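You operate a simulated robot arm through the tools that you are given. There is no shell and no other tool. Be economical: measure what you need, move in short steps, check, and stop when the job is done.

You are at the controls of a simulated robot arm. One attempt, no reset.

TASK
Rub the seam off the clamped spout with the pad that the vice card names.
Fine: put the pad back, free the lock, slide the jaw open and stand the spout on the cream foam pad.

The check looks at the end state, three seconds after you hand in, the way a careful person would. Anything else that was tipped, shoved, dropped, spilled or broken makes it a failure.

THE ROBOT
A 6-joint arm with a two-finger parallel gripper, fixed in place. Base frame: the origin is at the foot of the arm, x ahead of it, y to its left, z up; the work surface is at about z = 0.88. Units: m, rad, N and s.
With the tool pointing down near the work surface it reaches from about 0.36 to 0.76 m from the base axis. Its first joint turns from -1.152 to 1.152 rad. Payload 2.45 kg.
The tool frame sits at the grasp point between the pads (the TCP): z along the fingers, y along the line on which they close. The tips reach 0.024 m beyond it. The gripper opens to 0.068 m. The fingers are 0.017 m wide and 0.01 m thick; the gripper's body (0.04 by 0.07 m) begins 0.041 m behind the TCP.
Orientation is told as [roll, pitch, yaw] about the base's x, y, z axes, in that order, counted from this pose: with the fingers straight down and closing along the base's y, the tool's x points along the base's -x, its y along +y and its z along -z.

THE INTERFACE
- The arm moves only by the tool send_rows. Its argument "steps" is one flat list of numbers, 7 for each row, row after row: the shift along the tool's x, y, z in units of 400 mm (1.0 is 400 mm), then the turn, a rotation vector about the tool's x, y, z in units of 90 degrees (1.0 is 90 degrees), then the finger opening in cm, from 0 to 6.8. In form: [tx, ty, tz, wx, wy, wz, hand, tx, ty, tz, wx, wy, wz, hand, ...]. A call has 1 to 10 rows; each row is the pose to reach, as a shift and turn from the pose commanded when the call began, along the tool's axes at that moment. A call with a number of a shift or a turn outside -1 to 1 is refused whole. Rows are played at 5 a second. More than 0.05 m and 0.15 rad between two rows, or a gripper value outside its range, and nothing of the call is played. Where a pose cannot be reached the arm comes as near as it can. A force on the tool above 40 N (or 10 N above the force at the start of the call, whichever is more), or a blocked arm, ends the call early, and 0.2 s more pass. The fingers move at their own pace (about 0.108 m/s each) and stop on an object; they squeeze with about 30 N. The grip force told is the motor's: it shows also when the fingers shut on nothing. Time passes only in rows, and 0.2 s behind the last, so rows that repeat a pose let the fingers close. The reply holds the time, the measured pose of the TCP, the force on the tool along the base axes, the opening and the grip force, in the units named above and with some noise.
- Cameras (640 x 400 px; columns grow to the right, rows downward): "scene" is fixed at [0.1739, 0.4044, 1.4652]; the picture's right is [-0.79, -0.61, 0.00], its down [-0.36, 0.47, -0.81] and it looks along [0.50, -0.64, -0.59] (base axes); focal length 318 px, centre (320, 200). "wrist" rides on the gripper at [-0.032, 0, -0.039] in the tool frame; the picture's right is [0.00, -1.00, 0.00], its down [0.97, 0.00, -0.24] and it looks along [0.24, 0.00, 0.97] (tool axes); focal length 218 px, centre (320, 200). There is no depth. A picture from a camera that has moved, and an enlarged one, comes with that camera's place and axes in the base frame and with its lens. The place of the scene camera against the robot may be out by one fixed shift of up to 0.018 m in any direction.
- camera(camera): a new picture of that camera. The clock stands still meanwhile.
- enlarge(camera, box): a new picture of the part [left, top, right, bottom] of that camera's present view, enlarged. The clock stands still meanwhile.
- job_done(): hands the job in; it is judged then, once.

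Go step by step. Nothing tells you positions but the pictures and the camera data: compare them with the known pose of the tool, close in by small moves and look again before you grip or let go. The budget is 120 turns and 76 pictures, counting those below and the enlarged ones. Unless the task says otherwise, let go and move clear before handing in, and close with one line.

The tools are called after "Request:" by a JSON object that holds its "fn" and its "kwargs". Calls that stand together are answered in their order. send_rows: Moves the arm, as the interface text tells. Its arguments: {"type":"object","properties":{"steps":{"type":"array"}},"required":["steps"]} The other tools are called the same way: camera (camera) takes a picture; enlarge (camera, box) takes an enlarged picture of a part of a camera's view; job_done () hands the job in.

At the start:

```text
time_s: 0.0
tool_pos: [0.4298, -0.0622, 1.2357]
ee_rot: [0.001, 0.001, 0.0]
force: [-0.2, 0.4, 0.0]
grip_width: 0.0683
gripper_force: 0.1
```

scene: 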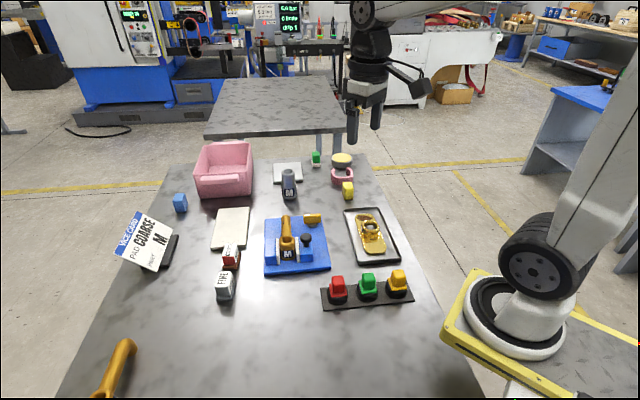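
wrist: 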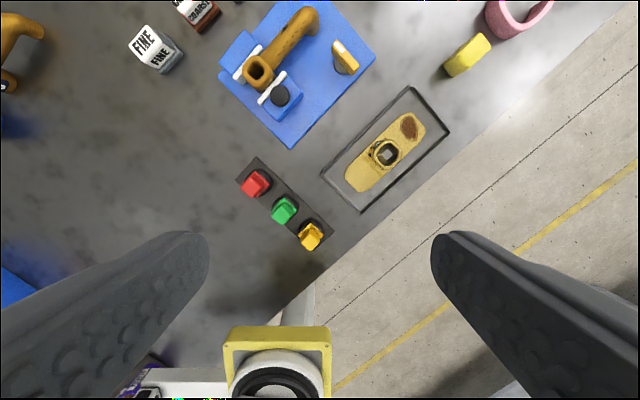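

The bench has a blue vice with the spout, pads marked FINE and COARSE, a vice card, a tray and some buttons. I'll enlarge the important parts first.

Request:
{"fn": "enlarge", "kwargs": {"camera": "scene", "box": [100, 190, 260, 310]}}

Request:
{"fn": "enlarge", "kwargs": {"camera": "scene", "box": [250, 195, 420, 310]}}

Request:
{"fn": "enlarge", "kwargs": {"camera": "wrist", "box": [120, 0, 400, 175]}}

```text
3.33 times, centred on (180, 250) of scene
camera zoom: at [0.1739, 0.4044, 1.4652], right [-0.79, -0.61, 0.0], down [-0.36, 0.47, -0.81], along [0.5, -0.64, -0.59], focal length 1062 px, centre (787, 33)
```

zoom: 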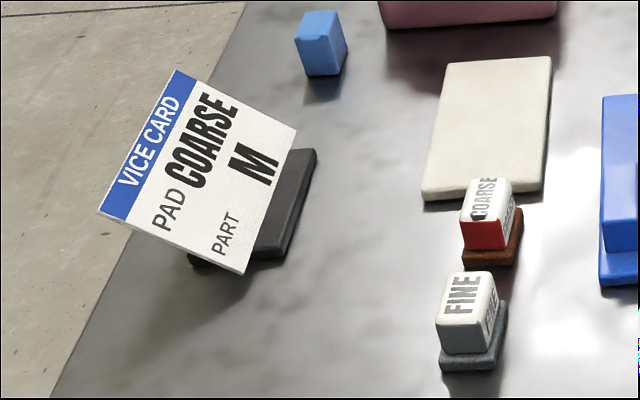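

```text
3.48 times, centred on (335, 252) of scene
camera zoom: at [0.1739, 0.4044, 1.4652], right [-0.79, -0.61, 0.0], down [-0.36, 0.47, -0.81], along [0.5, -0.64, -0.59], focal length 1108 px, centre (268, 17)
```

zoom: 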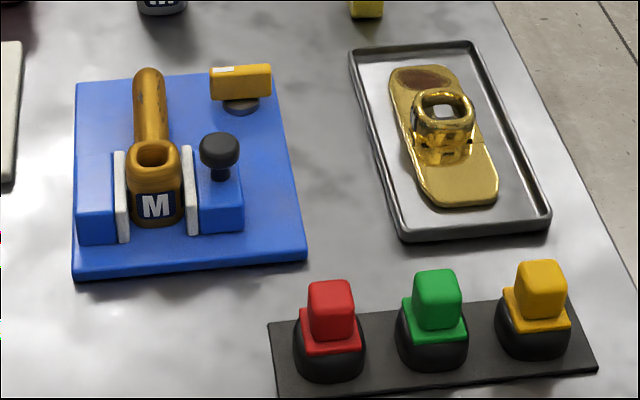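

```text
2.29 times, centred on (260, 88) of wrist
camera zoom: at [0.4627, -0.0638, 1.2747], right [0.0, -1.0, 0.0], down [-0.97, 0.0, 0.24], along [-0.24, 0.0, -0.97], focal length 499 px, centre (457, 457)
```

zoom: 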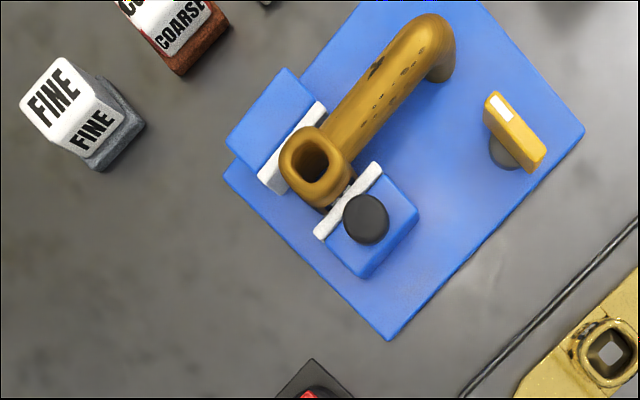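

The card says PAD COARSE, PART M, and the clamped spout carries M. I'm moving in above the vice for a better look.

Request:
{"fn": "send_rows", "kwargs": {"steps": [-0.06, 0.06, 0.04, 0, 0, 0, 6.8, -0.12, 0.12, 0.08, 0, 0, 0, 6.8, -0.18, 0.18, 0.12, 0, 0, 0, 6.8, -0.23, 0.22, 0.16, 0, 0, 0, 6.8, -0.23, 0.22, 0.16, 0, 0, 0, 6.8]}}

Request:
{"fn": "camera", "kwargs": {"camera": "wrist"}}

```text
time_s: 1.2
tool_pos: [0.5232, 0.0254, 1.1726]
ee_rot: [-0.002, -0.001, 0.001]
force: [0.6, 0.6, -0.2]
grip_width: 0.0678
gripper_force: 0.0
```

```text
70 pictures are left
camera wrist: at [0.5561, 0.0244, 1.211], right [0.0, -1.0, 0.0], down [-0.97, 0.0, 0.24], along [-0.24, 0.0, -0.97], focal length 218 px, centre (320, 200)
```

wrist: 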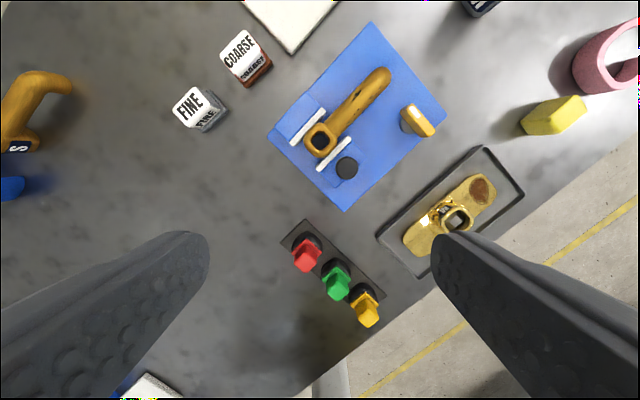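

I have a good view of the vice. Next I'll enlarge the spout and the pads.

Request:
{"fn": "enlarge", "kwargs": {"camera": "wrist", "box": [260, 30, 450, 215]}}

Request:
{"fn": "enlarge", "kwargs": {"camera": "wrist", "box": [160, 0, 350, 140]}}

```text
2.16 times, centred on (355, 122) of wrist
camera zoom: at [0.5561, 0.0244, 1.211], right [0.0, -1.0, 0.0], down [-0.97, 0.0, 0.24], along [-0.24, 0.0, -0.97], focal length 472 px, centre (244, 368)
```

zoom: 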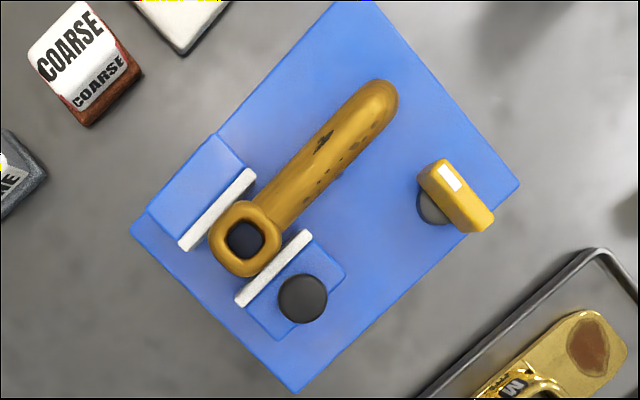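

```text
2.86 times, centred on (255, 70) of wrist
camera zoom: at [0.5561, 0.0244, 1.211], right [0.0, -1.0, 0.0], down [-0.97, 0.0, 0.24], along [-0.24, 0.0, -0.97], focal length 624 px, centre (506, 571)
```

zoom: 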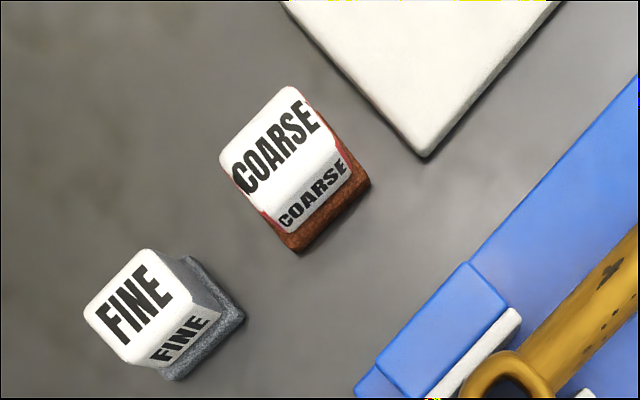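

The spout mouth is near (0.566, 0.024, 0.93) and the pipe runs along (+x,-y). I'll go closer over the pipe to find the seam.

Request:
{"fn": "send_rows", "kwargs": {"steps": [-0.08, -0.03, 0.08, 0, 0, 0, 6.8, -0.15, -0.06, 0.16, 0, 0, 0, 6.8, -0.22, -0.09, 0.24, 0, 0, 0, 6.8, -0.22, -0.09, 0.28, 0, 0, 0, 6.8, -0.22, -0.09, 0.28, 0, 0, 0, 6.8]}}

Request:
{"fn": "camera", "kwargs": {"camera": "wrist"}}

Request:
{"fn": "enlarge", "kwargs": {"camera": "scene", "box": [255, 205, 335, 275]}}

```text
time_s: 2.4
tool_pos: [0.611, -0.011, 1.0583]
ee_rot: [-0.001, 0.0, -0.001]
force: [0.4, -0.3, 0.0]
grip_width: 0.0681
gripper_force: 0.1
```

```text
67 pictures are left
camera wrist: at [0.6428, -0.0121, 1.0982], right [0.0, -1.0, 0.0], down [-0.97, 0.0, 0.24], along [-0.24, 0.0, -0.97], focal length 218 px, centre (320, 200)
```

wrist: 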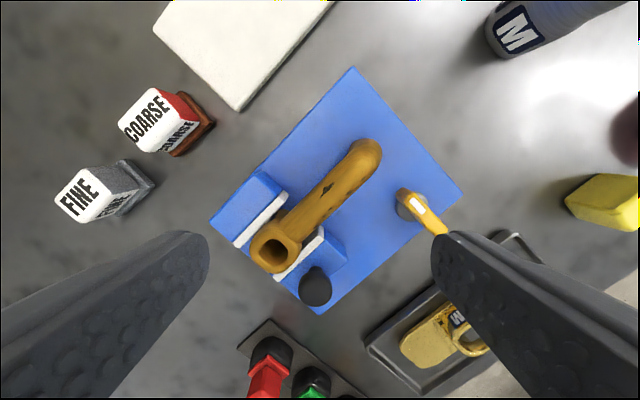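

```text
5.71 times, centred on (295, 240) of scene
camera zoom: at [0.1739, 0.4044, 1.4652], right [-0.79, -0.61, 0.0], down [-0.36, 0.47, -0.81], along [0.5, -0.64, -0.59], focal length 1820 px, centre (463, -29)
```

zoom: 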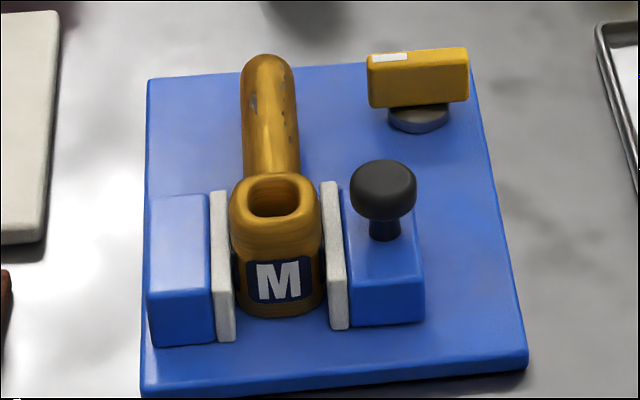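

The pipe runs level at about z 0.92 from (0.566, 0.024) to (0.638, -0.048). I'm enlarging it to find the seam.

Request:
{"fn": "enlarge", "kwargs": {"camera": "wrist", "box": [220, 120, 420, 320]}}

```text
2.00 times, centred on (320, 220) of wrist
camera zoom: at [0.6428, -0.0121, 1.0982], right [0.0, -1.0, 0.0], down [-0.97, 0.0, 0.24], along [-0.24, 0.0, -0.97], focal length 436 px, centre (320, 160)
```

zoom: 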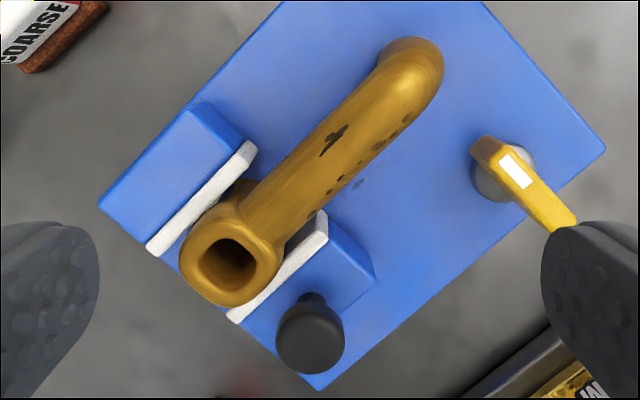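

A row of dark dots runs along the pipe's flank on the movable-jaw side, and there is one dark blotch on top. I'll yaw 45° and tilt to view that flank straight on.

Request:
{"fn": "send_rows", "kwargs": {"steps": [0.04, -0.035, 0.016, 0, 0, -0.083, 6.8, 0.08, -0.07, 0.032, 0, 0, -0.167, 6.8, 0.12, -0.105, 0.048, 0, 0, -0.25, 6.8, 0.16, -0.14, 0.064, 0, 0, -0.333, 6.8, 0.2, -0.175, 0.08, 0, 0, -0.417, 6.8, 0.24, -0.21, 0.095, 0, 0, -0.5, 6.8, 0.24, -0.21, 0.095, 0, 0, -0.5, 6.8]}}

Request:
{"fn": "send_rows", "kwargs": {"steps": [0, 0, 0, 0, -0.09, 0, 6.8, 0, 0, 0, 0, -0.18, 0, 6.8, 0, 0, 0, 0, -0.27, 0, 6.8, 0, 0, 0, 0, -0.36, 0, 6.8, 0, 0, 0, 0, -0.444, 0, 6.8, 0, 0, 0, 0, -0.444, 0, 6.8]}}

Request:
{"fn": "camera", "kwargs": {"camera": "wrist"}}

```text
time_s: 4.0
tool_pos: [0.5146, -0.0952, 1.0214]
ee_rot: [0.0, -0.002, 0.787]
force: [0.2, -0.7, 0.6]
grip_width: 0.0678
gripper_force: 0.0
```

```text
time_s: 5.4
tool_pos: [0.5155, -0.0944, 1.0217]
ee_rot: [0.001, -0.699, 0.786]
force: [-0.6, 0.1, 0.2]
grip_width: 0.068
gripper_force: 0.0
```

```text
64 pictures are left
camera wrist: at [0.5145, -0.0963, 1.0721], right [0.71, -0.71, 0.0], down [-0.63, -0.63, -0.44], along [0.31, 0.31, -0.9], focal length 218 px, centre (320, 200)
```

wrist: 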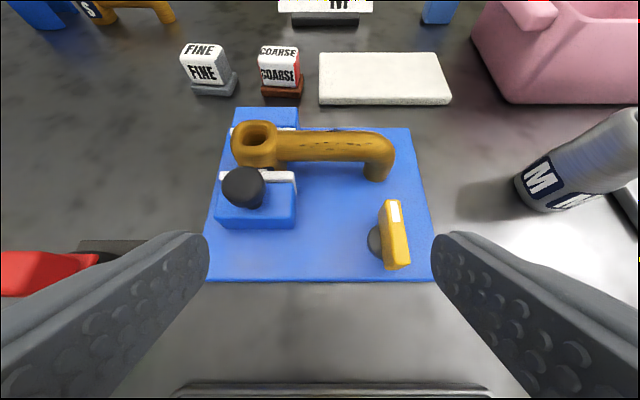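

Request:
{"fn": "enlarge", "kwargs": {"camera": "wrist", "box": [215, 90, 425, 220]}}

Request:
{"fn": "enlarge", "kwargs": {"camera": "wrist", "box": [165, 10, 465, 130]}}

```text
3.05 times, centred on (320, 155) of wrist
camera zoom: at [0.5145, -0.0963, 1.0721], right [0.71, -0.71, 0.0], down [-0.63, -0.63, -0.44], along [0.31, 0.31, -0.9], focal length 665 px, centre (320, 337)
```

zoom: 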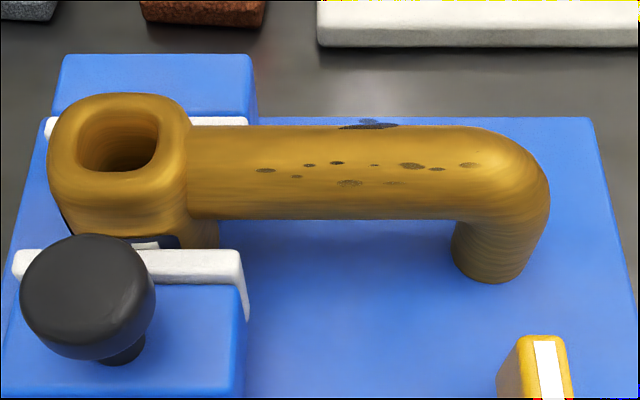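

```text
2.13 times, centred on (315, 70) of wrist
camera zoom: at [0.5145, -0.0963, 1.0721], right [0.71, -0.71, 0.0], down [-0.63, -0.63, -0.44], along [0.31, 0.31, -0.9], focal length 466 px, centre (331, 477)
```

zoom: 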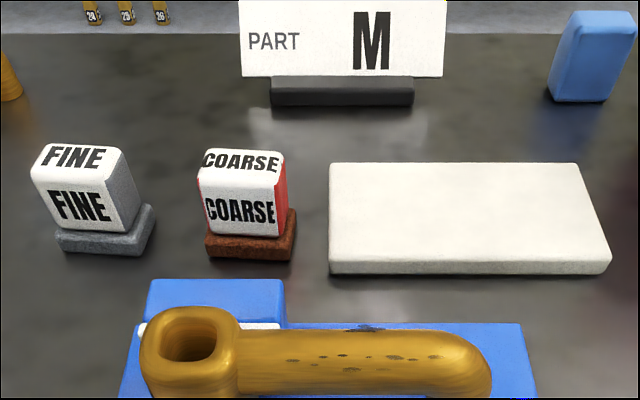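

Dots sit along the near flank and a blotch lies near the top on the far side. I'm crossing over to look at the far flank too.

Request:
{"fn": "send_rows", "kwargs": {"steps": [-0.051, 0, 0.024, 0, 0.083, 0, 6.8, -0.102, 0, 0.048, 0, 0.167, 0, 6.8, -0.153, 0, 0.072, 0, 0.25, 0, 6.8, -0.204, 0, 0.096, 0, 0.333, 0, 6.8, -0.255, 0, 0.12, 0, 0.417, 0, 6.8, -0.306, 0, 0.145, 0, 0.5, 0, 6.8, -0.357, 0, 0.169, 0, 0.583, 0, 6.8, -0.408, 0, 0.193, 0, 0.667, 0, 6.8, -0.408, 0, 0.193, 0, 0.667, 0, 6.8]}}

Request:
{"fn": "camera", "kwargs": {"camera": "wrist"}}

```text
time_s: 7.4
tool_pos: [0.6375, 0.0288, 1.0667]
ee_rot: [-0.001, 0.353, 0.786]
force: [0.6, -0.2, -0.4]
grip_width: 0.0679
gripper_force: 0.0
```

```text
61 pictures are left
camera wrist: at [0.6689, 0.059, 1.0925], right [0.71, -0.71, 0.0], down [-0.59, -0.59, 0.56], along [-0.4, -0.4, -0.83], focal length 218 px, centre (320, 200)
```

wrist: 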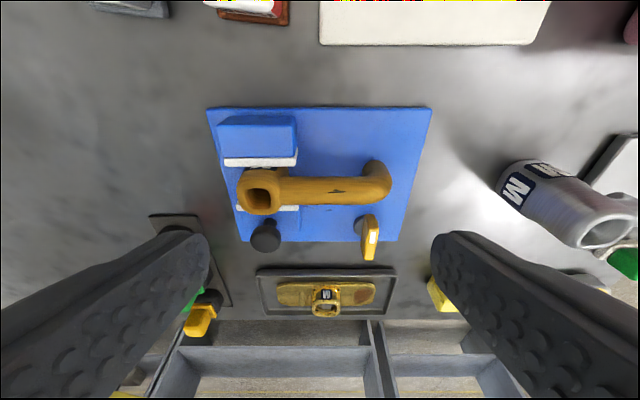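

Request:
{"fn": "enlarge", "kwargs": {"camera": "wrist", "box": [215, 130, 425, 260]}}

```text
3.05 times, centred on (320, 195) of wrist
camera zoom: at [0.6689, 0.059, 1.0925], right [0.71, -0.71, 0.0], down [-0.59, -0.59, 0.56], along [-0.4, -0.4, -0.83], focal length 665 px, centre (320, 215)
```

zoom: 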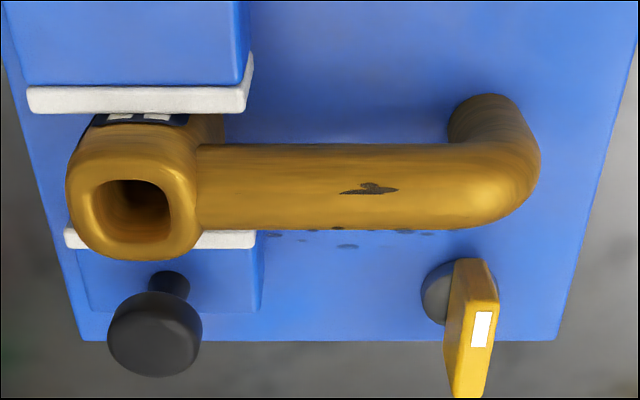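

The seam is the row of proud dark specks on the pipe flank facing the movable jaw, about 50° above horizontal and centred near (0.62, -0.02). The COARSE pad is at roughly (0.659, 0.115), so I'm going above it.

Request:
{"fn": "send_rows", "kwargs": {"steps": [-0.05, 0.028, 0.0, 0, -0.055, 0, 6.8, -0.105, 0.056, 0.01, 0, -0.111, 0, 6.8, -0.16, 0.085, 0.015, 0, -0.167, 0, 6.8, -0.21, 0.1135, 0.022, 0, -0.2245, 0, 6.8, -0.21, 0.1135, 0.022, 0, -0.2245, 0, 6.8]}}

Request:
{"fn": "camera", "kwargs": {"camera": "wrist"}}

```text
time_s: 8.6
tool_pos: [0.6602, 0.1143, 1.0295]
ee_rot: [0.0, -0.005, 0.786]
force: [-0.4, 0.6, 0.1]
grip_width: 0.068
gripper_force: 0.0
```

```text
59 pictures are left
camera wrist: at [0.6825, 0.1359, 1.0688], right [0.71, -0.71, 0.0], down [-0.69, -0.69, 0.24], along [-0.17, -0.17, -0.97], focal length 218 px, centre (320, 200)
```

wrist: 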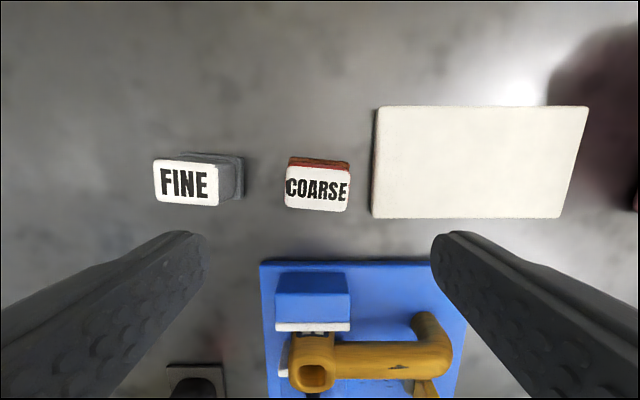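

The COARSE pad is right below, centred near (0.662, 0.117). I'm checking its small rotation with an enlarged view.

Request:
{"fn": "enlarge", "kwargs": {"camera": "wrist", "box": [260, 140, 380, 225]}}

```text
4.71 times, centred on (320, 182) of wrist
camera zoom: at [0.6825, 0.1359, 1.0688], right [0.71, -0.71, 0.0], down [-0.69, -0.69, 0.24], along [-0.17, -0.17, -0.97], focal length 1027 px, centre (320, 282)
```

zoom: 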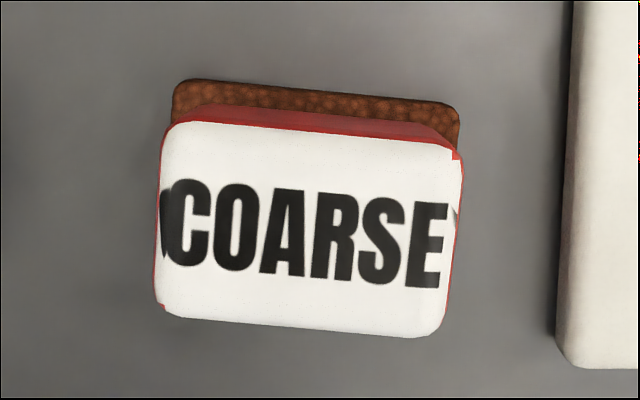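

The pad is turned 5.5° clockwise. I'll match that, narrow the fingers to clear the foam and descend.

Request:
{"fn": "send_rows", "kwargs": {"steps": [-0.008, 0.0025, 0.06, 0, 0, 0.061, 5.4, -0.008, 0.0025, 0.12, 0, 0, 0.061, 5.4, -0.008, 0.0025, 0.18, 0, 0, 0.061, 5.4, -0.008, 0.0025, 0.22, 0, 0, 0.061, 5.4, -0.008, 0.0025, 0.22, 0, 0, 0.061, 5.4]}}

Request:
{"fn": "camera", "kwargs": {"camera": "wrist"}}

Request:
{"fn": "enlarge", "kwargs": {"camera": "scene", "box": [190, 200, 290, 300]}}

```text
time_s: 9.8
tool_pos: [0.6615, 0.1181, 0.9409]
ee_rot: [-0.001, -0.002, 0.688]
force: [0.6, -0.2, -0.1]
grip_width: 0.0538
gripper_force: 0.2
```

```text
57 pictures are left
camera wrist: at [0.6857, 0.1363, 0.9809], right [0.64, -0.77, 0.0], down [-0.75, -0.62, 0.24], along [-0.18, -0.15, -0.97], focal length 218 px, centre (320, 200)
```

wrist: 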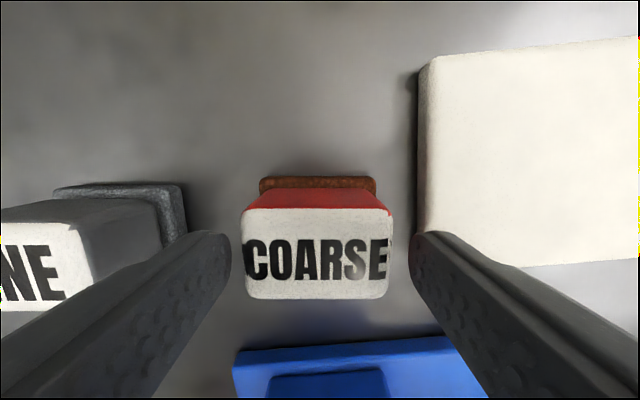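

```text
4.00 times, centred on (240, 250) of scene
camera zoom: at [0.1739, 0.4044, 1.4652], right [-0.79, -0.61, 0.0], down [-0.36, 0.47, -0.81], along [0.5, -0.64, -0.59], focal length 1274 px, centre (640, 0)
```

zoom: 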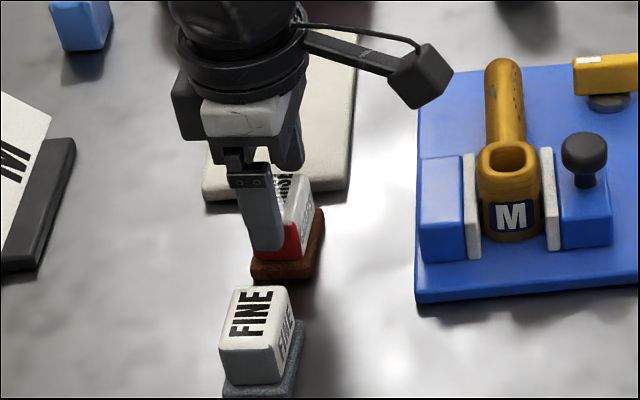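

Everything is aligned with clearance to the foam and the FINE pad. I'm lowering 20 mm and gripping.

Request:
{"fn": "send_rows", "kwargs": {"steps": [0, 0, 0.03, 0, 0, 0, 5.4, 0, 0, 0.05, 0, 0, 0, 5.4, 0, 0, 0.05, 0, 0, 0, 3.5, 0, 0, 0.05, 0, 0, 0, 3.5, 0, 0, 0.05, 0, 0, 0, 3.5]}}

Request:
{"fn": "enlarge", "kwargs": {"camera": "scene", "box": [190, 200, 290, 300]}}

```text
time_s: 11.0
tool_pos: [0.6618, 0.1173, 0.9213]
ee_rot: [-0.001, -0.003, 0.689]
force: [-0.2, 0.7, 1.2]
grip_width: 0.0433
gripper_force: 29.8
```

```text
4.00 times, centred on (240, 250) of scene
camera zoom: at [0.1739, 0.4044, 1.4652], right [-0.79, -0.61, 0.0], down [-0.36, 0.47, -0.81], along [0.5, -0.64, -0.59], focal length 1274 px, centre (640, 0)
```

zoom: 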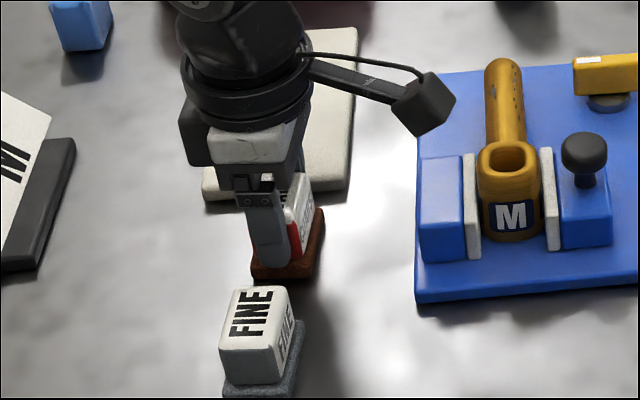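

I have the pad (width 43 mm, pick-up pose (0.6618, 0.1173, 0.9213), yaw 0.689). I'll lift it and carry it over to the movable-jaw side of the pipe.

Request:
{"fn": "send_rows", "kwargs": {"steps": [0, 0, -0.09, 0, 0, 0, 3.5, 0, 0, -0.18, 0, 0, 0, 3.5, 0, 0, -0.27, 0, 0, 0, 3.5, 0, 0, -0.347, 0, 0, 0, 3.5, 0, 0, -0.347, 0, 0, 0, 3.5]}}

Request:
{"fn": "send_rows", "kwargs": {"steps": [0.08, -0.03, 0, 0, 0, -0.01, 3.5, 0.17, -0.068, 0, 0, 0, -0.02, 3.5, 0.26, -0.104, 0, 0, 0, -0.03, 3.5, 0.35, -0.14, 0, 0, 0, -0.04, 3.5, 0.44, -0.176, 0, 0, 0, -0.05, 3.5, 0.534, -0.212, 0, 0, 0, -0.061, 3.5, 0.534, -0.212, 0, 0, 0, -0.061, 3.5]}}

Request:
{"fn": "send_rows", "kwargs": {"steps": [0, 0, 0.015, 0, -0.09, 0, 3.5, 0, 0, 0.03, 0, -0.18, 0, 3.5, 0, 0, 0.045, 0, -0.27, 0, 3.5, 0, 0, 0.06, 0, -0.36, 0, 3.5, 0, 0, 0.075, 0, -0.444, 0, 3.5, 0, 0, 0.075, 0, -0.444, 0, 3.5]}}

Request:
{"fn": "camera", "kwargs": {"camera": "wrist"}}

Request:
{"fn": "camera", "kwargs": {"camera": "scene"}}

```text
time_s: 12.2
tool_pos: [0.6617, 0.1174, 1.0614]
ee_rot: [-0.002, -0.002, 0.69]
force: [-0.4, 0.7, 0.0]
grip_width: 0.0348
gripper_force: 0.0
```

```text
time_s: 13.8
tool_pos: [0.5508, -0.0844, 1.0613]
ee_rot: [-0.001, -0.001, 0.784]
force: [0.1, 0.3, -0.3]
grip_width: 0.035
gripper_force: 0.0
```

```text
time_s: 15.2
tool_pos: [0.5507, -0.0836, 1.0313]
ee_rot: [-0.002, -0.7, 0.786]
force: [0.3, 0.1, -0.9]
grip_width: 0.0352
gripper_force: 0.1
```

```text
54 pictures are left
camera wrist: at [0.55, -0.0857, 1.0814], right [0.71, -0.71, 0.0], down [-0.63, -0.63, -0.44], along [0.31, 0.31, -0.9], focal length 218 px, centre (320, 200)
```

wrist: 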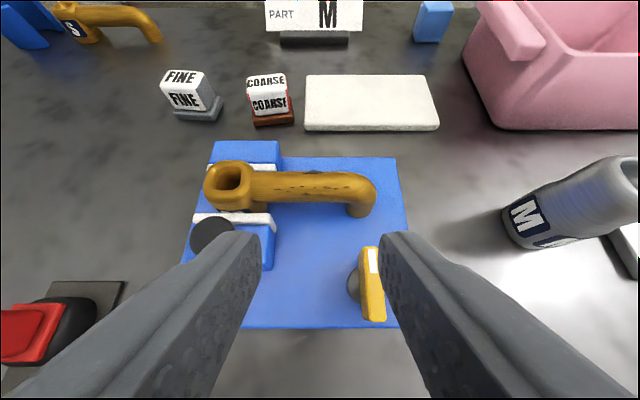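

```text
53 pictures are left
```

scene: 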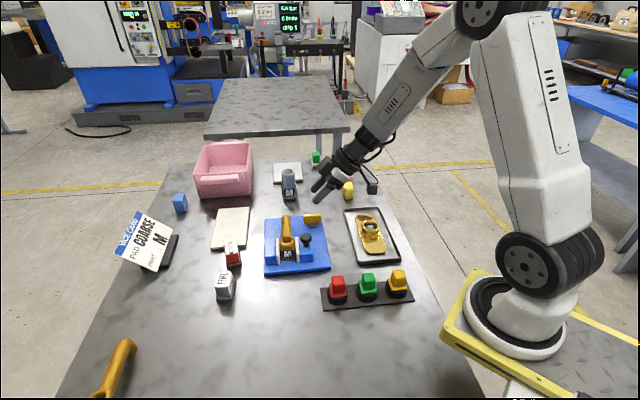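

The pad slipped out when I lifted: the fingers are empty and the pad still stands on the bench. I'll go back over it, this time squeezing fully and lifting gently.

Request:
{"fn": "send_rows", "kwargs": {"steps": [0, 0, -0.02, 0, 0.09, 0, 5.4, 0, 0, -0.04, 0, 0.18, 0, 5.4, 0, 0, -0.06, 0, 0.27, 0, 5.4, 0, 0, -0.06, 0, 0.36, 0, 5.4, 0, 0, -0.06, 0, 0.444, 0, 5.4, 0, 0, -0.06, 0, 0.444, 0, 5.4]}}

Request:
{"fn": "send_rows", "kwargs": {"steps": [-0.09, 0.02, 0, 0, 0, 0, 5.4, -0.18, 0.045, 0, 0, 0, 0, 5.4, -0.27, 0.07, 0, 0, 0, 0, 5.4, -0.36, 0.1, 0, 0, 0, 0.01, 5.4, -0.45, 0.13, 0, 0, 0, 0.03, 5.4, -0.52, 0.16, 0, 0, 0, 0.061, 5.4, -0.52, 0.16, 0, 0, 0, 0.061, 5.4]}}

Request:
{"fn": "camera", "kwargs": {"camera": "wrist"}}

```text
time_s: 16.6
tool_pos: [0.5402, -0.0936, 1.0488]
ee_rot: [0.001, -0.001, 0.786]
force: [-0.5, 0.0, 0.5]
grip_width: 0.0539
gripper_force: 0.1
```

```text
time_s: 18.2
tool_pos: [0.6423, 0.0995, 1.0498]
ee_rot: [0.0, -0.001, 0.689]
force: [0.2, 0.2, 0.0]
grip_width: 0.054
gripper_force: 0.0
```

```text
52 pictures are left
camera wrist: at [0.6667, 0.1175, 1.0886], right [0.64, -0.77, 0.0], down [-0.75, -0.62, 0.24], along [-0.18, -0.15, -0.97], focal length 218 px, centre (320, 200)
```

wrist: 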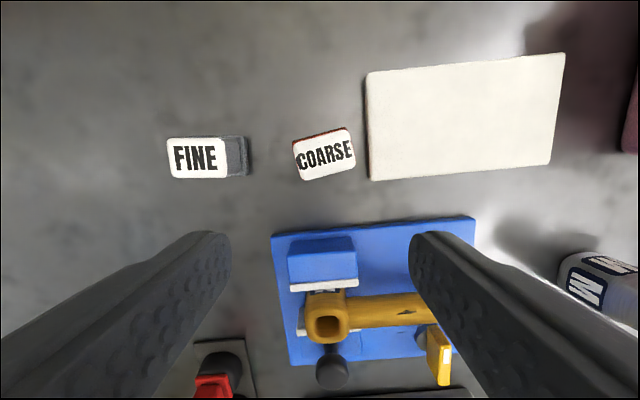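

Request:
{"fn": "enlarge", "kwargs": {"camera": "wrist", "box": [270, 105, 390, 195]}}

Request:
{"fn": "enlarge", "kwargs": {"camera": "scene", "box": [205, 230, 265, 310]}}

```text
4.44 times, centred on (330, 150) of wrist
camera zoom: at [0.6667, 0.1175, 1.0886], right [0.64, -0.77, 0.0], down [-0.75, -0.62, 0.24], along [-0.18, -0.15, -0.97], focal length 970 px, centre (276, 422)
```

zoom: 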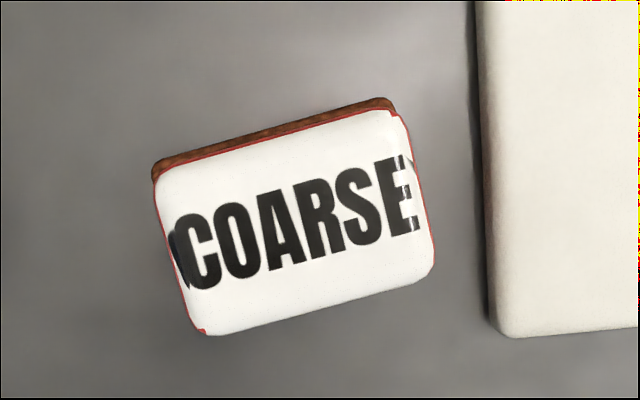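

```text
5.00 times, centred on (235, 270) of scene
camera zoom: at [0.1739, 0.4044, 1.4652], right [-0.79, -0.61, 0.0], down [-0.36, 0.47, -0.81], along [0.5, -0.64, -0.59], focal length 1592 px, centre (745, -150)
```

zoom: 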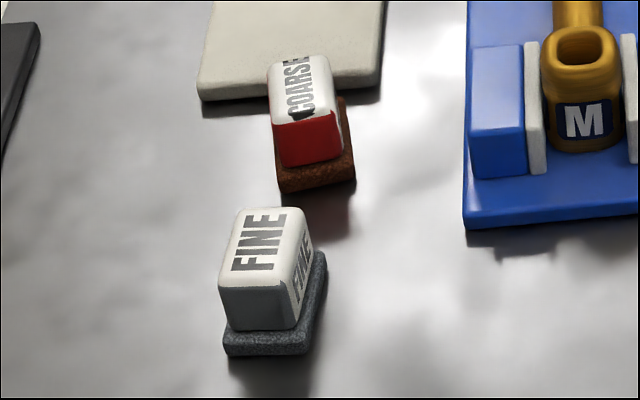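

The pad now sits at about (0.665, 0.111), turned roughly 14° counter-clockwise and upright. I'll align to it and come down to a check height.

Request:
{"fn": "send_rows", "kwargs": {"steps": [-0.02, -0.005, 0.0, 0, 0, -0.08, 5.2, -0.063, -0.0142, 0.05, 0, 0, -0.159, 5.2, -0.063, -0.0142, 0.12, 0, 0, -0.159, 5.2, -0.063, -0.0142, 0.2, 0, 0, -0.159, 5.2, -0.063, -0.0142, 0.25, 0, 0, -0.159, 5.2, -0.063, -0.0142, 0.25, 0, 0, -0.159, 5.2]}}

Request:
{"fn": "camera", "kwargs": {"camera": "wrist"}}

```text
time_s: 19.6
tool_pos: [0.6662, 0.1093, 0.9488]
ee_rot: [-0.002, -0.001, 0.939]
force: [0.5, 0.0, 0.1]
grip_width: 0.0522
gripper_force: 0.1
```

```text
49 pictures are left
camera wrist: at [0.684, 0.1342, 0.9888], right [0.81, -0.59, 0.0], down [-0.57, -0.78, 0.24], along [-0.14, -0.19, -0.97], focal length 218 px, centre (320, 200)
```

wrist: 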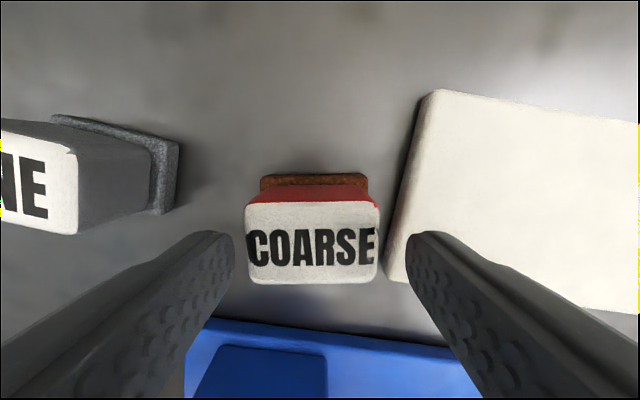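

The pad is nearly centred, off by about 3 mm. I'll correct that, lower so the tips stay above the foam, and squeeze.

Request:
{"fn": "send_rows", "kwargs": {"steps": [-0.0075, 0.006, 0.0, 0, 0, 0, 5.0, -0.0075, 0.006, 0.035, 0, 0, 0, 5.0, -0.0075, 0.006, 0.06, 0, 0, 0, 5.0, -0.0075, 0.006, 0.06, 0, 0, 0, 5.0, -0.0075, 0.006, 0.06, 0, 0, 0, 0, -0.0075, 0.006, 0.06, 0, 0, 0, 0, -0.0075, 0.006, 0.06, 0, 0, 0, 0]}}

Request:
{"fn": "camera", "kwargs": {"camera": "wrist"}}

```text
time_s: 21.2
tool_pos: [0.6651, 0.1141, 0.925]
ee_rot: [0.0, -0.003, 0.94]
force: [-0.2, -0.3, 0.4]
grip_width: 0.0431
gripper_force: 30.0
```

```text
48 pictures are left
camera wrist: at [0.6831, 0.1381, 0.9647], right [0.81, -0.59, 0.0], down [-0.57, -0.78, 0.24], along [-0.14, -0.19, -0.97], focal length 218 px, centre (320, 200)
```

wrist: 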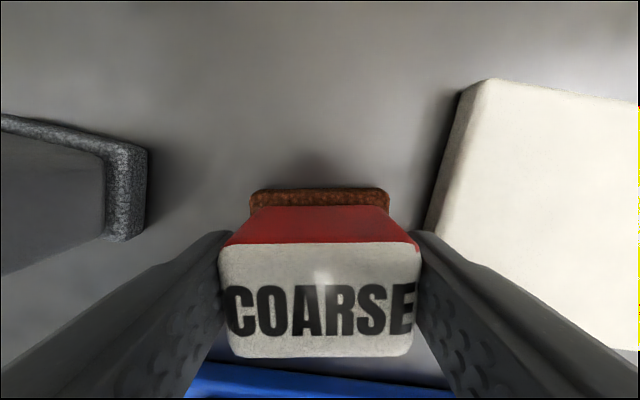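

It's gripped again at 30 N. Now a slow, short test lift.

Request:
{"fn": "send_rows", "kwargs": {"steps": [0, 0, -0.005, 0, 0, 0, 0, 0, 0, -0.012, 0, 0, 0, 0, 0, 0, -0.022, 0, 0, 0, 0, 0, 0, -0.035, 0, 0, 0, 0, 0, 0, -0.05, 0, 0, 0, 0, 0, 0, -0.05, 0, 0, 0, 0]}}

Request:
{"fn": "camera", "kwargs": {"camera": "wrist"}}

```text
time_s: 22.6
tool_pos: [0.6651, 0.1137, 0.945]
ee_rot: [0.0, -0.003, 0.94]
force: [0.1, -0.3, -1.0]
grip_width: 0.0433
gripper_force: 30.1
```

```text
47 pictures are left
camera wrist: at [0.6835, 0.1382, 0.9844], right [0.81, -0.59, 0.0], down [-0.57, -0.78, 0.24], along [-0.14, -0.19, -0.97], focal length 218 px, centre (320, 200)
```

wrist: 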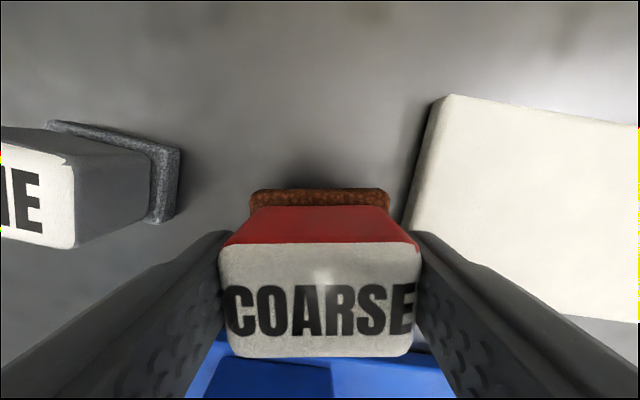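

Held this time. I'll lift higher gently and bring the yaw back to 45°.

Request:
{"fn": "send_rows", "kwargs": {"steps": [0, 0, -0.02, 0, 0, 0, 0, 0, 0, -0.05, 0, 0, 0, 0, 0, 0, -0.09, 0, 0, 0, 0, 0, 0, -0.13, 0, 0, 0.02, 0, 0, 0, -0.17, 0, 0, 0.04, 0, 0, 0, -0.21, 0, 0, 0.06, 0, 0, 0, -0.25, 0, 0, 0.08, 0, 0, 0, -0.28, 0, 0, 0.098, 0, 0, 0, -0.3, 0, 0, 0.098, 0, 0, 0, -0.3, 0, 0, 0.098, 0]}}

```text
time_s: 24.8
tool_pos: [0.6633, 0.1135, 1.0665]
ee_rot: [0.0, -0.001, 0.786]
force: [0.3, 0.5, -0.6]
grip_width: 0.0434
gripper_force: 29.8
```

Still holding. Now a smooth traverse to the jaw side.

Request:
{"fn": "send_rows", "kwargs": {"steps": [0.03, -0.01, 0, 0, 0, 0, 0, 0.09, -0.025, 0, 0, 0, 0, 0, 0.16, -0.045, 0, 0, 0, 0, 0, 0.23, -0.065, 0, 0, 0, 0, 0, 0.3, -0.085, 0, 0, 0, 0, 0, 0.37, -0.105, 0, 0, 0, 0, 0, 0.44, -0.12, 0, 0, 0, 0, 0, 0.5, -0.137, 0, 0, 0, 0, 0, 0.548, -0.15, 0, 0, 0, 0, 0, 0.548, -0.15, 0, 0, 0, 0, 0]}}

Request:
{"fn": "send_rows", "kwargs": {"steps": [0, 0, 0.01, 0, -0.04, 0, 0, 0, 0, 0.02, 0, -0.09, 0, 0, 0, 0, 0.03, 0, -0.15, 0, 0, 0, 0, 0.04, 0, -0.21, 0, 0, 0, 0, 0.05, 0, -0.27, 0, 0, 0, 0, 0.06, 0, -0.33, 0, 0, 0, 0, 0.07, 0, -0.39, 0, 0, 0, 0, 0.08, 0, -0.43, 0, 0, 0, 0, 0.09, 0, -0.444, 0, 0, 0, 0, 0.09, 0, -0.444, 0, 0]}}

Request:
{"fn": "camera", "kwargs": {"camera": "wrist"}}

Request:
{"fn": "enlarge", "kwargs": {"camera": "scene", "box": [240, 150, 380, 280]}}

```text
time_s: 27.0
tool_pos: [0.5515, -0.0855, 1.0645]
ee_rot: [0.001, 0.0, 0.785]
force: [0.7, -0.2, 0.1]
grip_width: 0.0432
gripper_force: 30.5
```

```text
time_s: 29.2
tool_pos: [0.5526, -0.0835, 1.0287]
ee_rot: [-0.001, -0.699, 0.785]
force: [-0.8, -0.1, -0.5]
grip_width: 0.0433
gripper_force: 29.8
```

```text
46 pictures are left
camera wrist: at [0.5516, -0.086, 1.0792], right [0.71, -0.71, 0.0], down [-0.63, -0.63, -0.44], along [0.31, 0.31, -0.9], focal length 218 px, centre (320, 200)
```

wrist: 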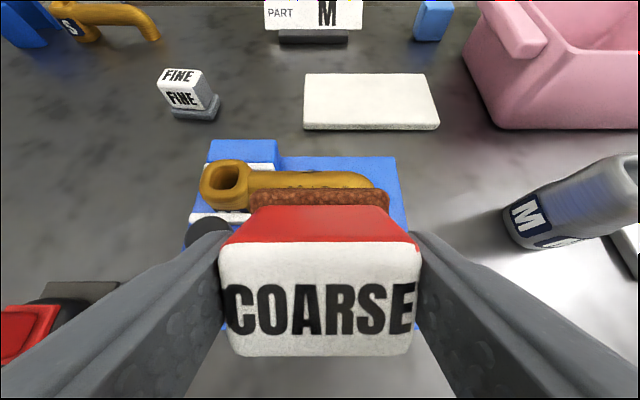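

```text
3.08 times, centred on (310, 215) of scene
camera zoom: at [0.1739, 0.4044, 1.4652], right [-0.79, -0.61, 0.0], down [-0.36, 0.47, -0.81], along [0.5, -0.64, -0.59], focal length 980 px, centre (351, 154)
```

zoom: 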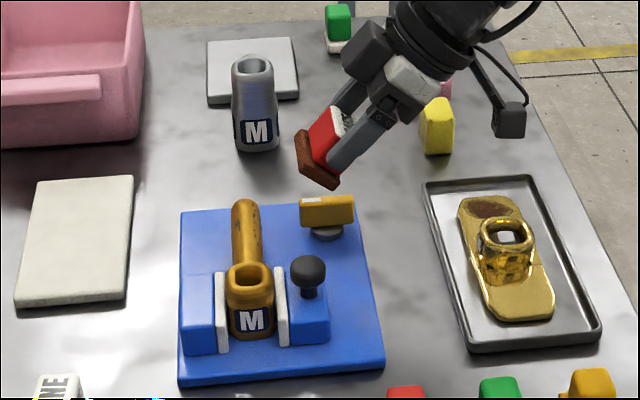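

The pad is held, tilted 40° and aimed at the flank. I'm approaching along the tool axis to about 15 mm short.

Request:
{"fn": "send_rows", "kwargs": {"steps": [0, 0, 0.03, 0, 0, 0, 0, 0, 0, 0.06, 0, 0, 0, 0, 0, 0, 0.09, 0, 0, 0, 0, 0, 0, 0.12, 0, 0, 0, 0, 0, 0, 0.138, 0, 0, 0, 0, 0, 0, 0.138, 0, 0, 0, 0]}}

Request:
{"fn": "enlarge", "kwargs": {"camera": "scene", "box": [240, 170, 350, 280]}}

Request:
{"fn": "camera", "kwargs": {"camera": "wrist"}}

```text
time_s: 30.6
tool_pos: [0.5771, -0.0589, 0.986]
ee_rot: [-0.001, -0.699, 0.786]
force: [0.8, 0.4, -1.3]
grip_width: 0.0433
gripper_force: 30.1
```

```text
3.64 times, centred on (295, 225) of scene
camera zoom: at [0.1739, 0.4044, 1.4652], right [-0.79, -0.61, 0.0], down [-0.36, 0.47, -0.81], along [0.5, -0.64, -0.59], focal length 1158 px, centre (411, 109)
```

zoom: 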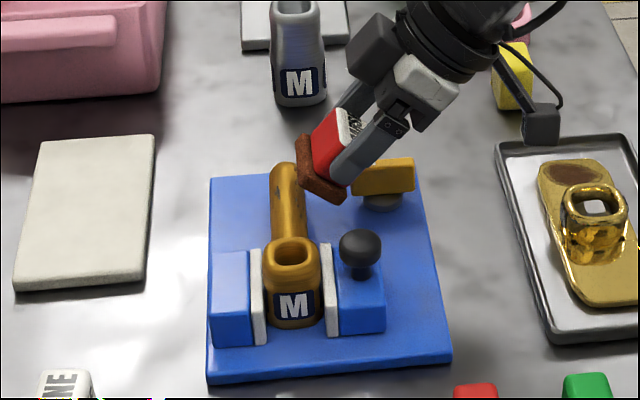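

```text
43 pictures are left
camera wrist: at [0.5767, -0.0606, 1.0367], right [0.71, -0.71, 0.0], down [-0.63, -0.63, -0.44], along [0.31, 0.31, -0.9], focal length 218 px, centre (320, 200)
```

wrist: 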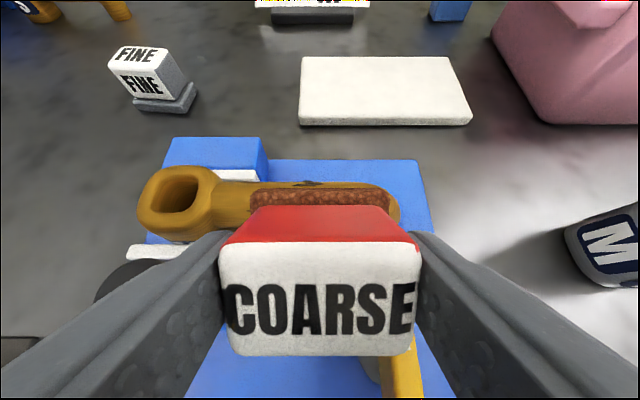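

Well lined up. I'm easing in toward contact while watching the force.

Request:
{"fn": "send_rows", "kwargs": {"steps": [0, 0, 0.015, 0, 0, 0, 0, 0, 0, 0.027, 0, 0, 0, 0, 0, 0, 0.034, 0, 0, 0, 0, 0, 0, 0.034, 0, 0, 0, 0]}}

```text
time_s: 31.6
tool_pos: [0.5839, -0.0533, 0.9757]
ee_rot: [0.0, -0.699, 0.785]
force: [-0.2, 0.1, -0.2]
grip_width: 0.0431
gripper_force: 30.5
```

Request:
{"fn": "send_rows", "kwargs": {"steps": [0, 0, 0.003, 0, 0, 0, 0, 0, 0, 0.006, 0, 0, 0, 0, 0, 0, 0.008, 0, 0, 0, 0, 0, 0, 0.008, 0, 0, 0, 0]}}

```text
time_s: 32.6
tool_pos: [0.5836, -0.0512, 0.9739]
ee_rot: [-0.002, -0.701, 0.786]
force: [-0.1, 0.3, -0.1]
grip_width: 0.0433
gripper_force: 30.3
```

No contact force yet, so I'm continuing in small increments.

Request:
{"fn": "send_rows", "kwargs": {"steps": [0, 0, 0.003, 0, 0, 0, 0, 0, 0, 0.006, 0, 0, 0, 0, 0, 0, 0.009, 0, 0, 0, 0, 0, 0, 0.009, 0, 0, 0, 0]}}

Request:
{"fn": "enlarge", "kwargs": {"camera": "scene", "box": [255, 190, 335, 260]}}

```text
time_s: 33.6
tool_pos: [0.587, -0.05, 0.971]
ee_rot: [-0.005, -0.702, 0.784]
force: [-13.0, -11.9, 20.7]
grip_width: 0.0435
gripper_force: 30.0
```

```text
5.71 times, centred on (295, 225) of scene
camera zoom: at [0.1731, 0.4041, 1.4654], right [-0.79, -0.61, 0.0], down [-0.36, 0.47, -0.81], along [0.5, -0.64, -0.59], focal length 1820 px, centre (463, 57)
```

zoom: 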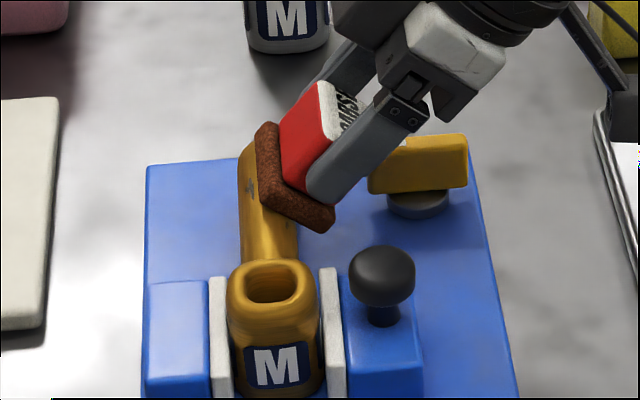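

Contact made with the flank, normal force about 27 N. I'll ease off slightly and stroke along the pipe, about ±11 mm.

Request:
{"fn": "send_rows", "kwargs": {"steps": [0, 0, -0.002, 0, 0, 0, 0, 0, 0.015, -0.002, 0, 0, 0, 0, 0, 0.03, -0.002, 0, 0, 0, 0, 0, 0.015, -0.002, 0, 0, 0, 0, 0, 0, -0.002, 0, 0, 0, 0, 0, -0.014, -0.002, 0, 0, 0, 0, 0, -0.027, -0.002, 0, 0, 0, 0, 0, -0.014, -0.002, 0, 0, 0, 0, 0, 0, -0.002, 0, 0, 0, 0]}}

Request:
{"fn": "enlarge", "kwargs": {"camera": "scene", "box": [255, 190, 335, 260]}}

```text
time_s: 35.6
tool_pos: [0.5861, -0.0504, 0.9722]
ee_rot: [-0.001, -0.7, 0.784]
force: [-1.4, -2.3, 1.4]
grip_width: 0.0433
gripper_force: 30.4
```

```text
5.71 times, centred on (295, 225) of scene
camera zoom: at [0.1739, 0.4043, 1.4652], right [-0.79, -0.61, 0.0], down [-0.36, 0.47, -0.81], along [0.5, -0.64, -0.59], focal length 1820 px, centre (463, 57)
```

zoom: 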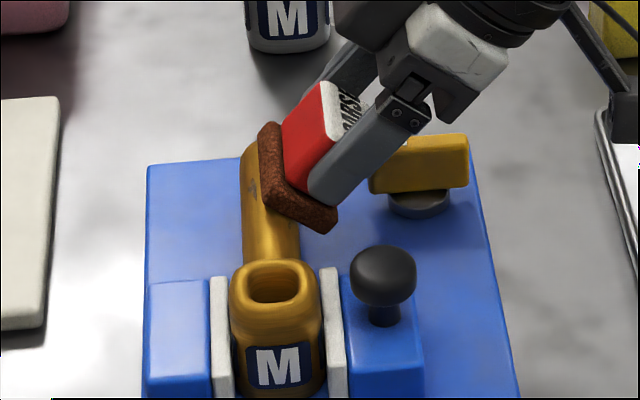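

The force dropped to about 3 N. I'll press about 0.5 mm deeper and keep stroking.

Request:
{"fn": "send_rows", "kwargs": {"steps": [0, 0, 0.0014, 0, 0, 0, 0, 0, 0.015, 0.0014, 0, 0, 0, 0, 0, 0.03, 0.0014, 0, 0, 0, 0, 0, 0.015, 0.0014, 0, 0, 0, 0, 0, 0, 0.0014, 0, 0, 0, 0, 0, -0.014, 0.0014, 0, 0, 0, 0, 0, -0.027, 0.0014, 0, 0, 0, 0, 0, -0.014, 0.0014, 0, 0, 0, 0, 0, 0, 0.0014, 0, 0, 0, 0]}}

Request:
{"fn": "send_rows", "kwargs": {"steps": [0, 0.015, 0, 0, 0, 0, 0, 0, 0.03, 0, 0, 0, 0, 0, 0, 0.015, 0, 0, 0, 0, 0, 0, 0, 0, 0, 0, 0, 0, 0, -0.014, 0, 0, 0, 0, 0, 0, -0.027, 0, 0, 0, 0, 0, 0, -0.014, 0, 0, 0, 0, 0, 0, 0, 0, 0, 0, 0, 0]}}

```text
time_s: 37.6
tool_pos: [0.5867, -0.0509, 0.9711]
ee_rot: [-0.002, -0.701, 0.787]
force: [-1.7, -5.0, 4.6]
grip_width: 0.0433
gripper_force: 29.9
```

```text
time_s: 39.4
tool_pos: [0.5866, -0.0505, 0.972]
ee_rot: [-0.002, -0.701, 0.786]
force: [-0.4, -4.3, 4.1]
grip_width: 0.0436
gripper_force: 29.9
```

A few strokes at 5–6 N are done. I'm backing off and shifting sideways to inspect the flank.

Request:
{"fn": "send_rows", "kwargs": {"steps": [0, 0, -0.05, 0, 0, 0, 0, 0, 0, -0.1, 0, 0, 0, 0, 0, 0, -0.15, 0, 0, 0, 0, 0, -0.05, -0.19, 0, 0, 0, 0, 0, -0.11, -0.21, 0, 0, 0, 0, 0, -0.16, -0.22, 0, 0, 0, 0, 0, -0.16, -0.22, 0, 0, 0, 0]}}

Request:
{"fn": "enlarge", "kwargs": {"camera": "wrist", "box": [100, 90, 340, 240]}}

```text
time_s: 41.0
tool_pos: [0.5919, -0.1359, 1.0381]
ee_rot: [0.001, -0.7, 0.785]
force: [-0.1, 0.5, 0.2]
grip_width: 0.0434
gripper_force: 30.2
```

```text
2.67 times, centred on (220, 165) of wrist
camera zoom: at [0.5913, -0.1373, 1.0886], right [0.71, -0.71, 0.0], down [-0.63, -0.63, -0.44], along [0.31, 0.31, -0.9], focal length 582 px, centre (587, 293)
```

zoom: 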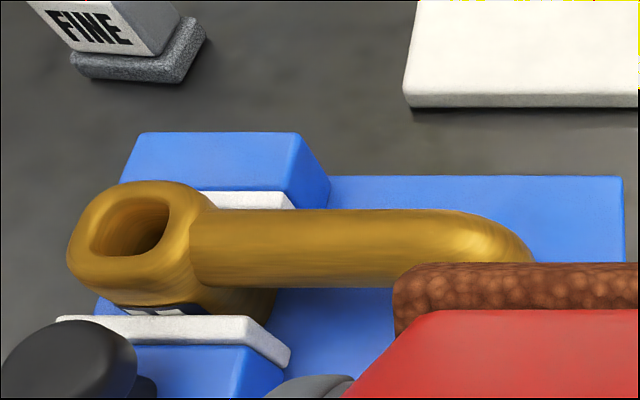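

The flank is clean and the specks are gone. Next I'll untilt, carry the COARSE pad back to its original place, and look at the rest of the pipe on the way.

Request:
{"fn": "send_rows", "kwargs": {"steps": [-0.01, 0, -0.01, 0, 0.04, 0, 0, -0.02, 0, -0.02, 0, 0.09, 0, 0, -0.03, 0, -0.035, 0, 0.15, 0, 0, -0.048, 0, -0.0575, 0, 0.21, 0, 0, -0.048, 0, -0.0575, 0, 0.27, 0, 0, -0.048, 0, -0.0575, 0, 0.33, 0, 0, -0.048, 0, -0.0575, 0, 0.39, 0, 0, -0.048, 0, -0.0575, 0, 0.43, 0, 0, -0.048, 0, -0.0575, 0, 0.444, 0, 0, -0.048, 0, -0.0575, 0, 0.444, 0, 0]}}

Request:
{"fn": "camera", "kwargs": {"camera": "wrist"}}

```text
time_s: 43.2
tool_pos: [0.5919, -0.1348, 1.0682]
ee_rot: [0.001, -0.001, 0.786]
force: [0.0, 0.0, 0.1]
grip_width: 0.0433
gripper_force: 30.0
```

```text
39 pictures are left
camera wrist: at [0.614, -0.1139, 1.1079], right [0.71, -0.71, 0.0], down [-0.69, -0.69, 0.24], along [-0.17, -0.17, -0.97], focal length 218 px, centre (320, 200)
```

wrist: 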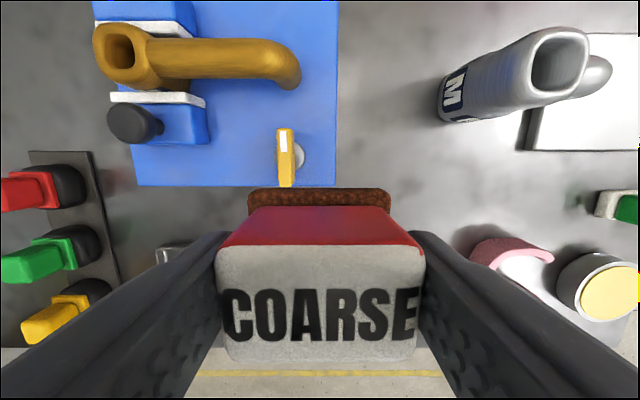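

The whole pipe looks clean. I'm carrying the pad back above its place.

Request:
{"fn": "send_rows", "kwargs": {"steps": [-0.03, 0.017, 0, 0, 0, 0, 0, -0.095, 0.054, 0, 0, 0, 0, 0, -0.165, 0.093, 0, 0, 0, 0, 0, -0.24, 0.136, 0, 0, 0, 0, 0, -0.315, 0.178, 0, 0, 0, 0, 0, -0.39, 0.221, 0, 0, 0, 0.02, 0, -0.465, 0.263, 0, 0, 0, 0.04, 0, -0.53, 0.3, 0, 0, 0, 0.061, 0, -0.569, 0.322, 0, 0, 0, 0.061, 0, -0.569, 0.322, 0, 0, 0, 0.061, 0]}}

Request:
{"fn": "camera", "kwargs": {"camera": "wrist"}}

```text
time_s: 45.4
tool_pos: [0.6624, 0.1155, 1.0691]
ee_rot: [0.001, -0.002, 0.689]
force: [0.8, -0.6, -0.8]
grip_width: 0.0432
gripper_force: 29.8
```

```text
38 pictures are left
camera wrist: at [0.6862, 0.1358, 1.1084], right [0.64, -0.77, 0.0], down [-0.75, -0.62, 0.24], along [-0.18, -0.15, -0.97], focal length 218 px, centre (320, 200)
```

wrist: 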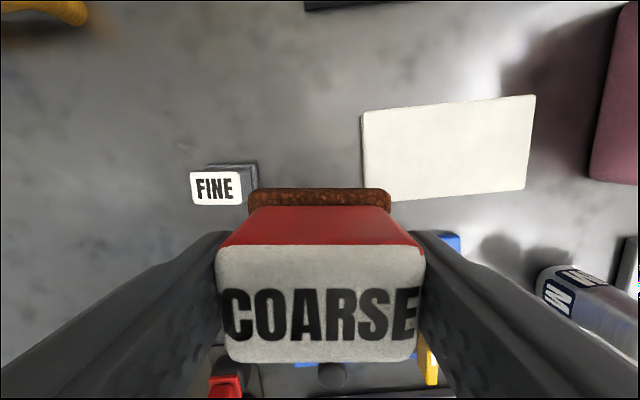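

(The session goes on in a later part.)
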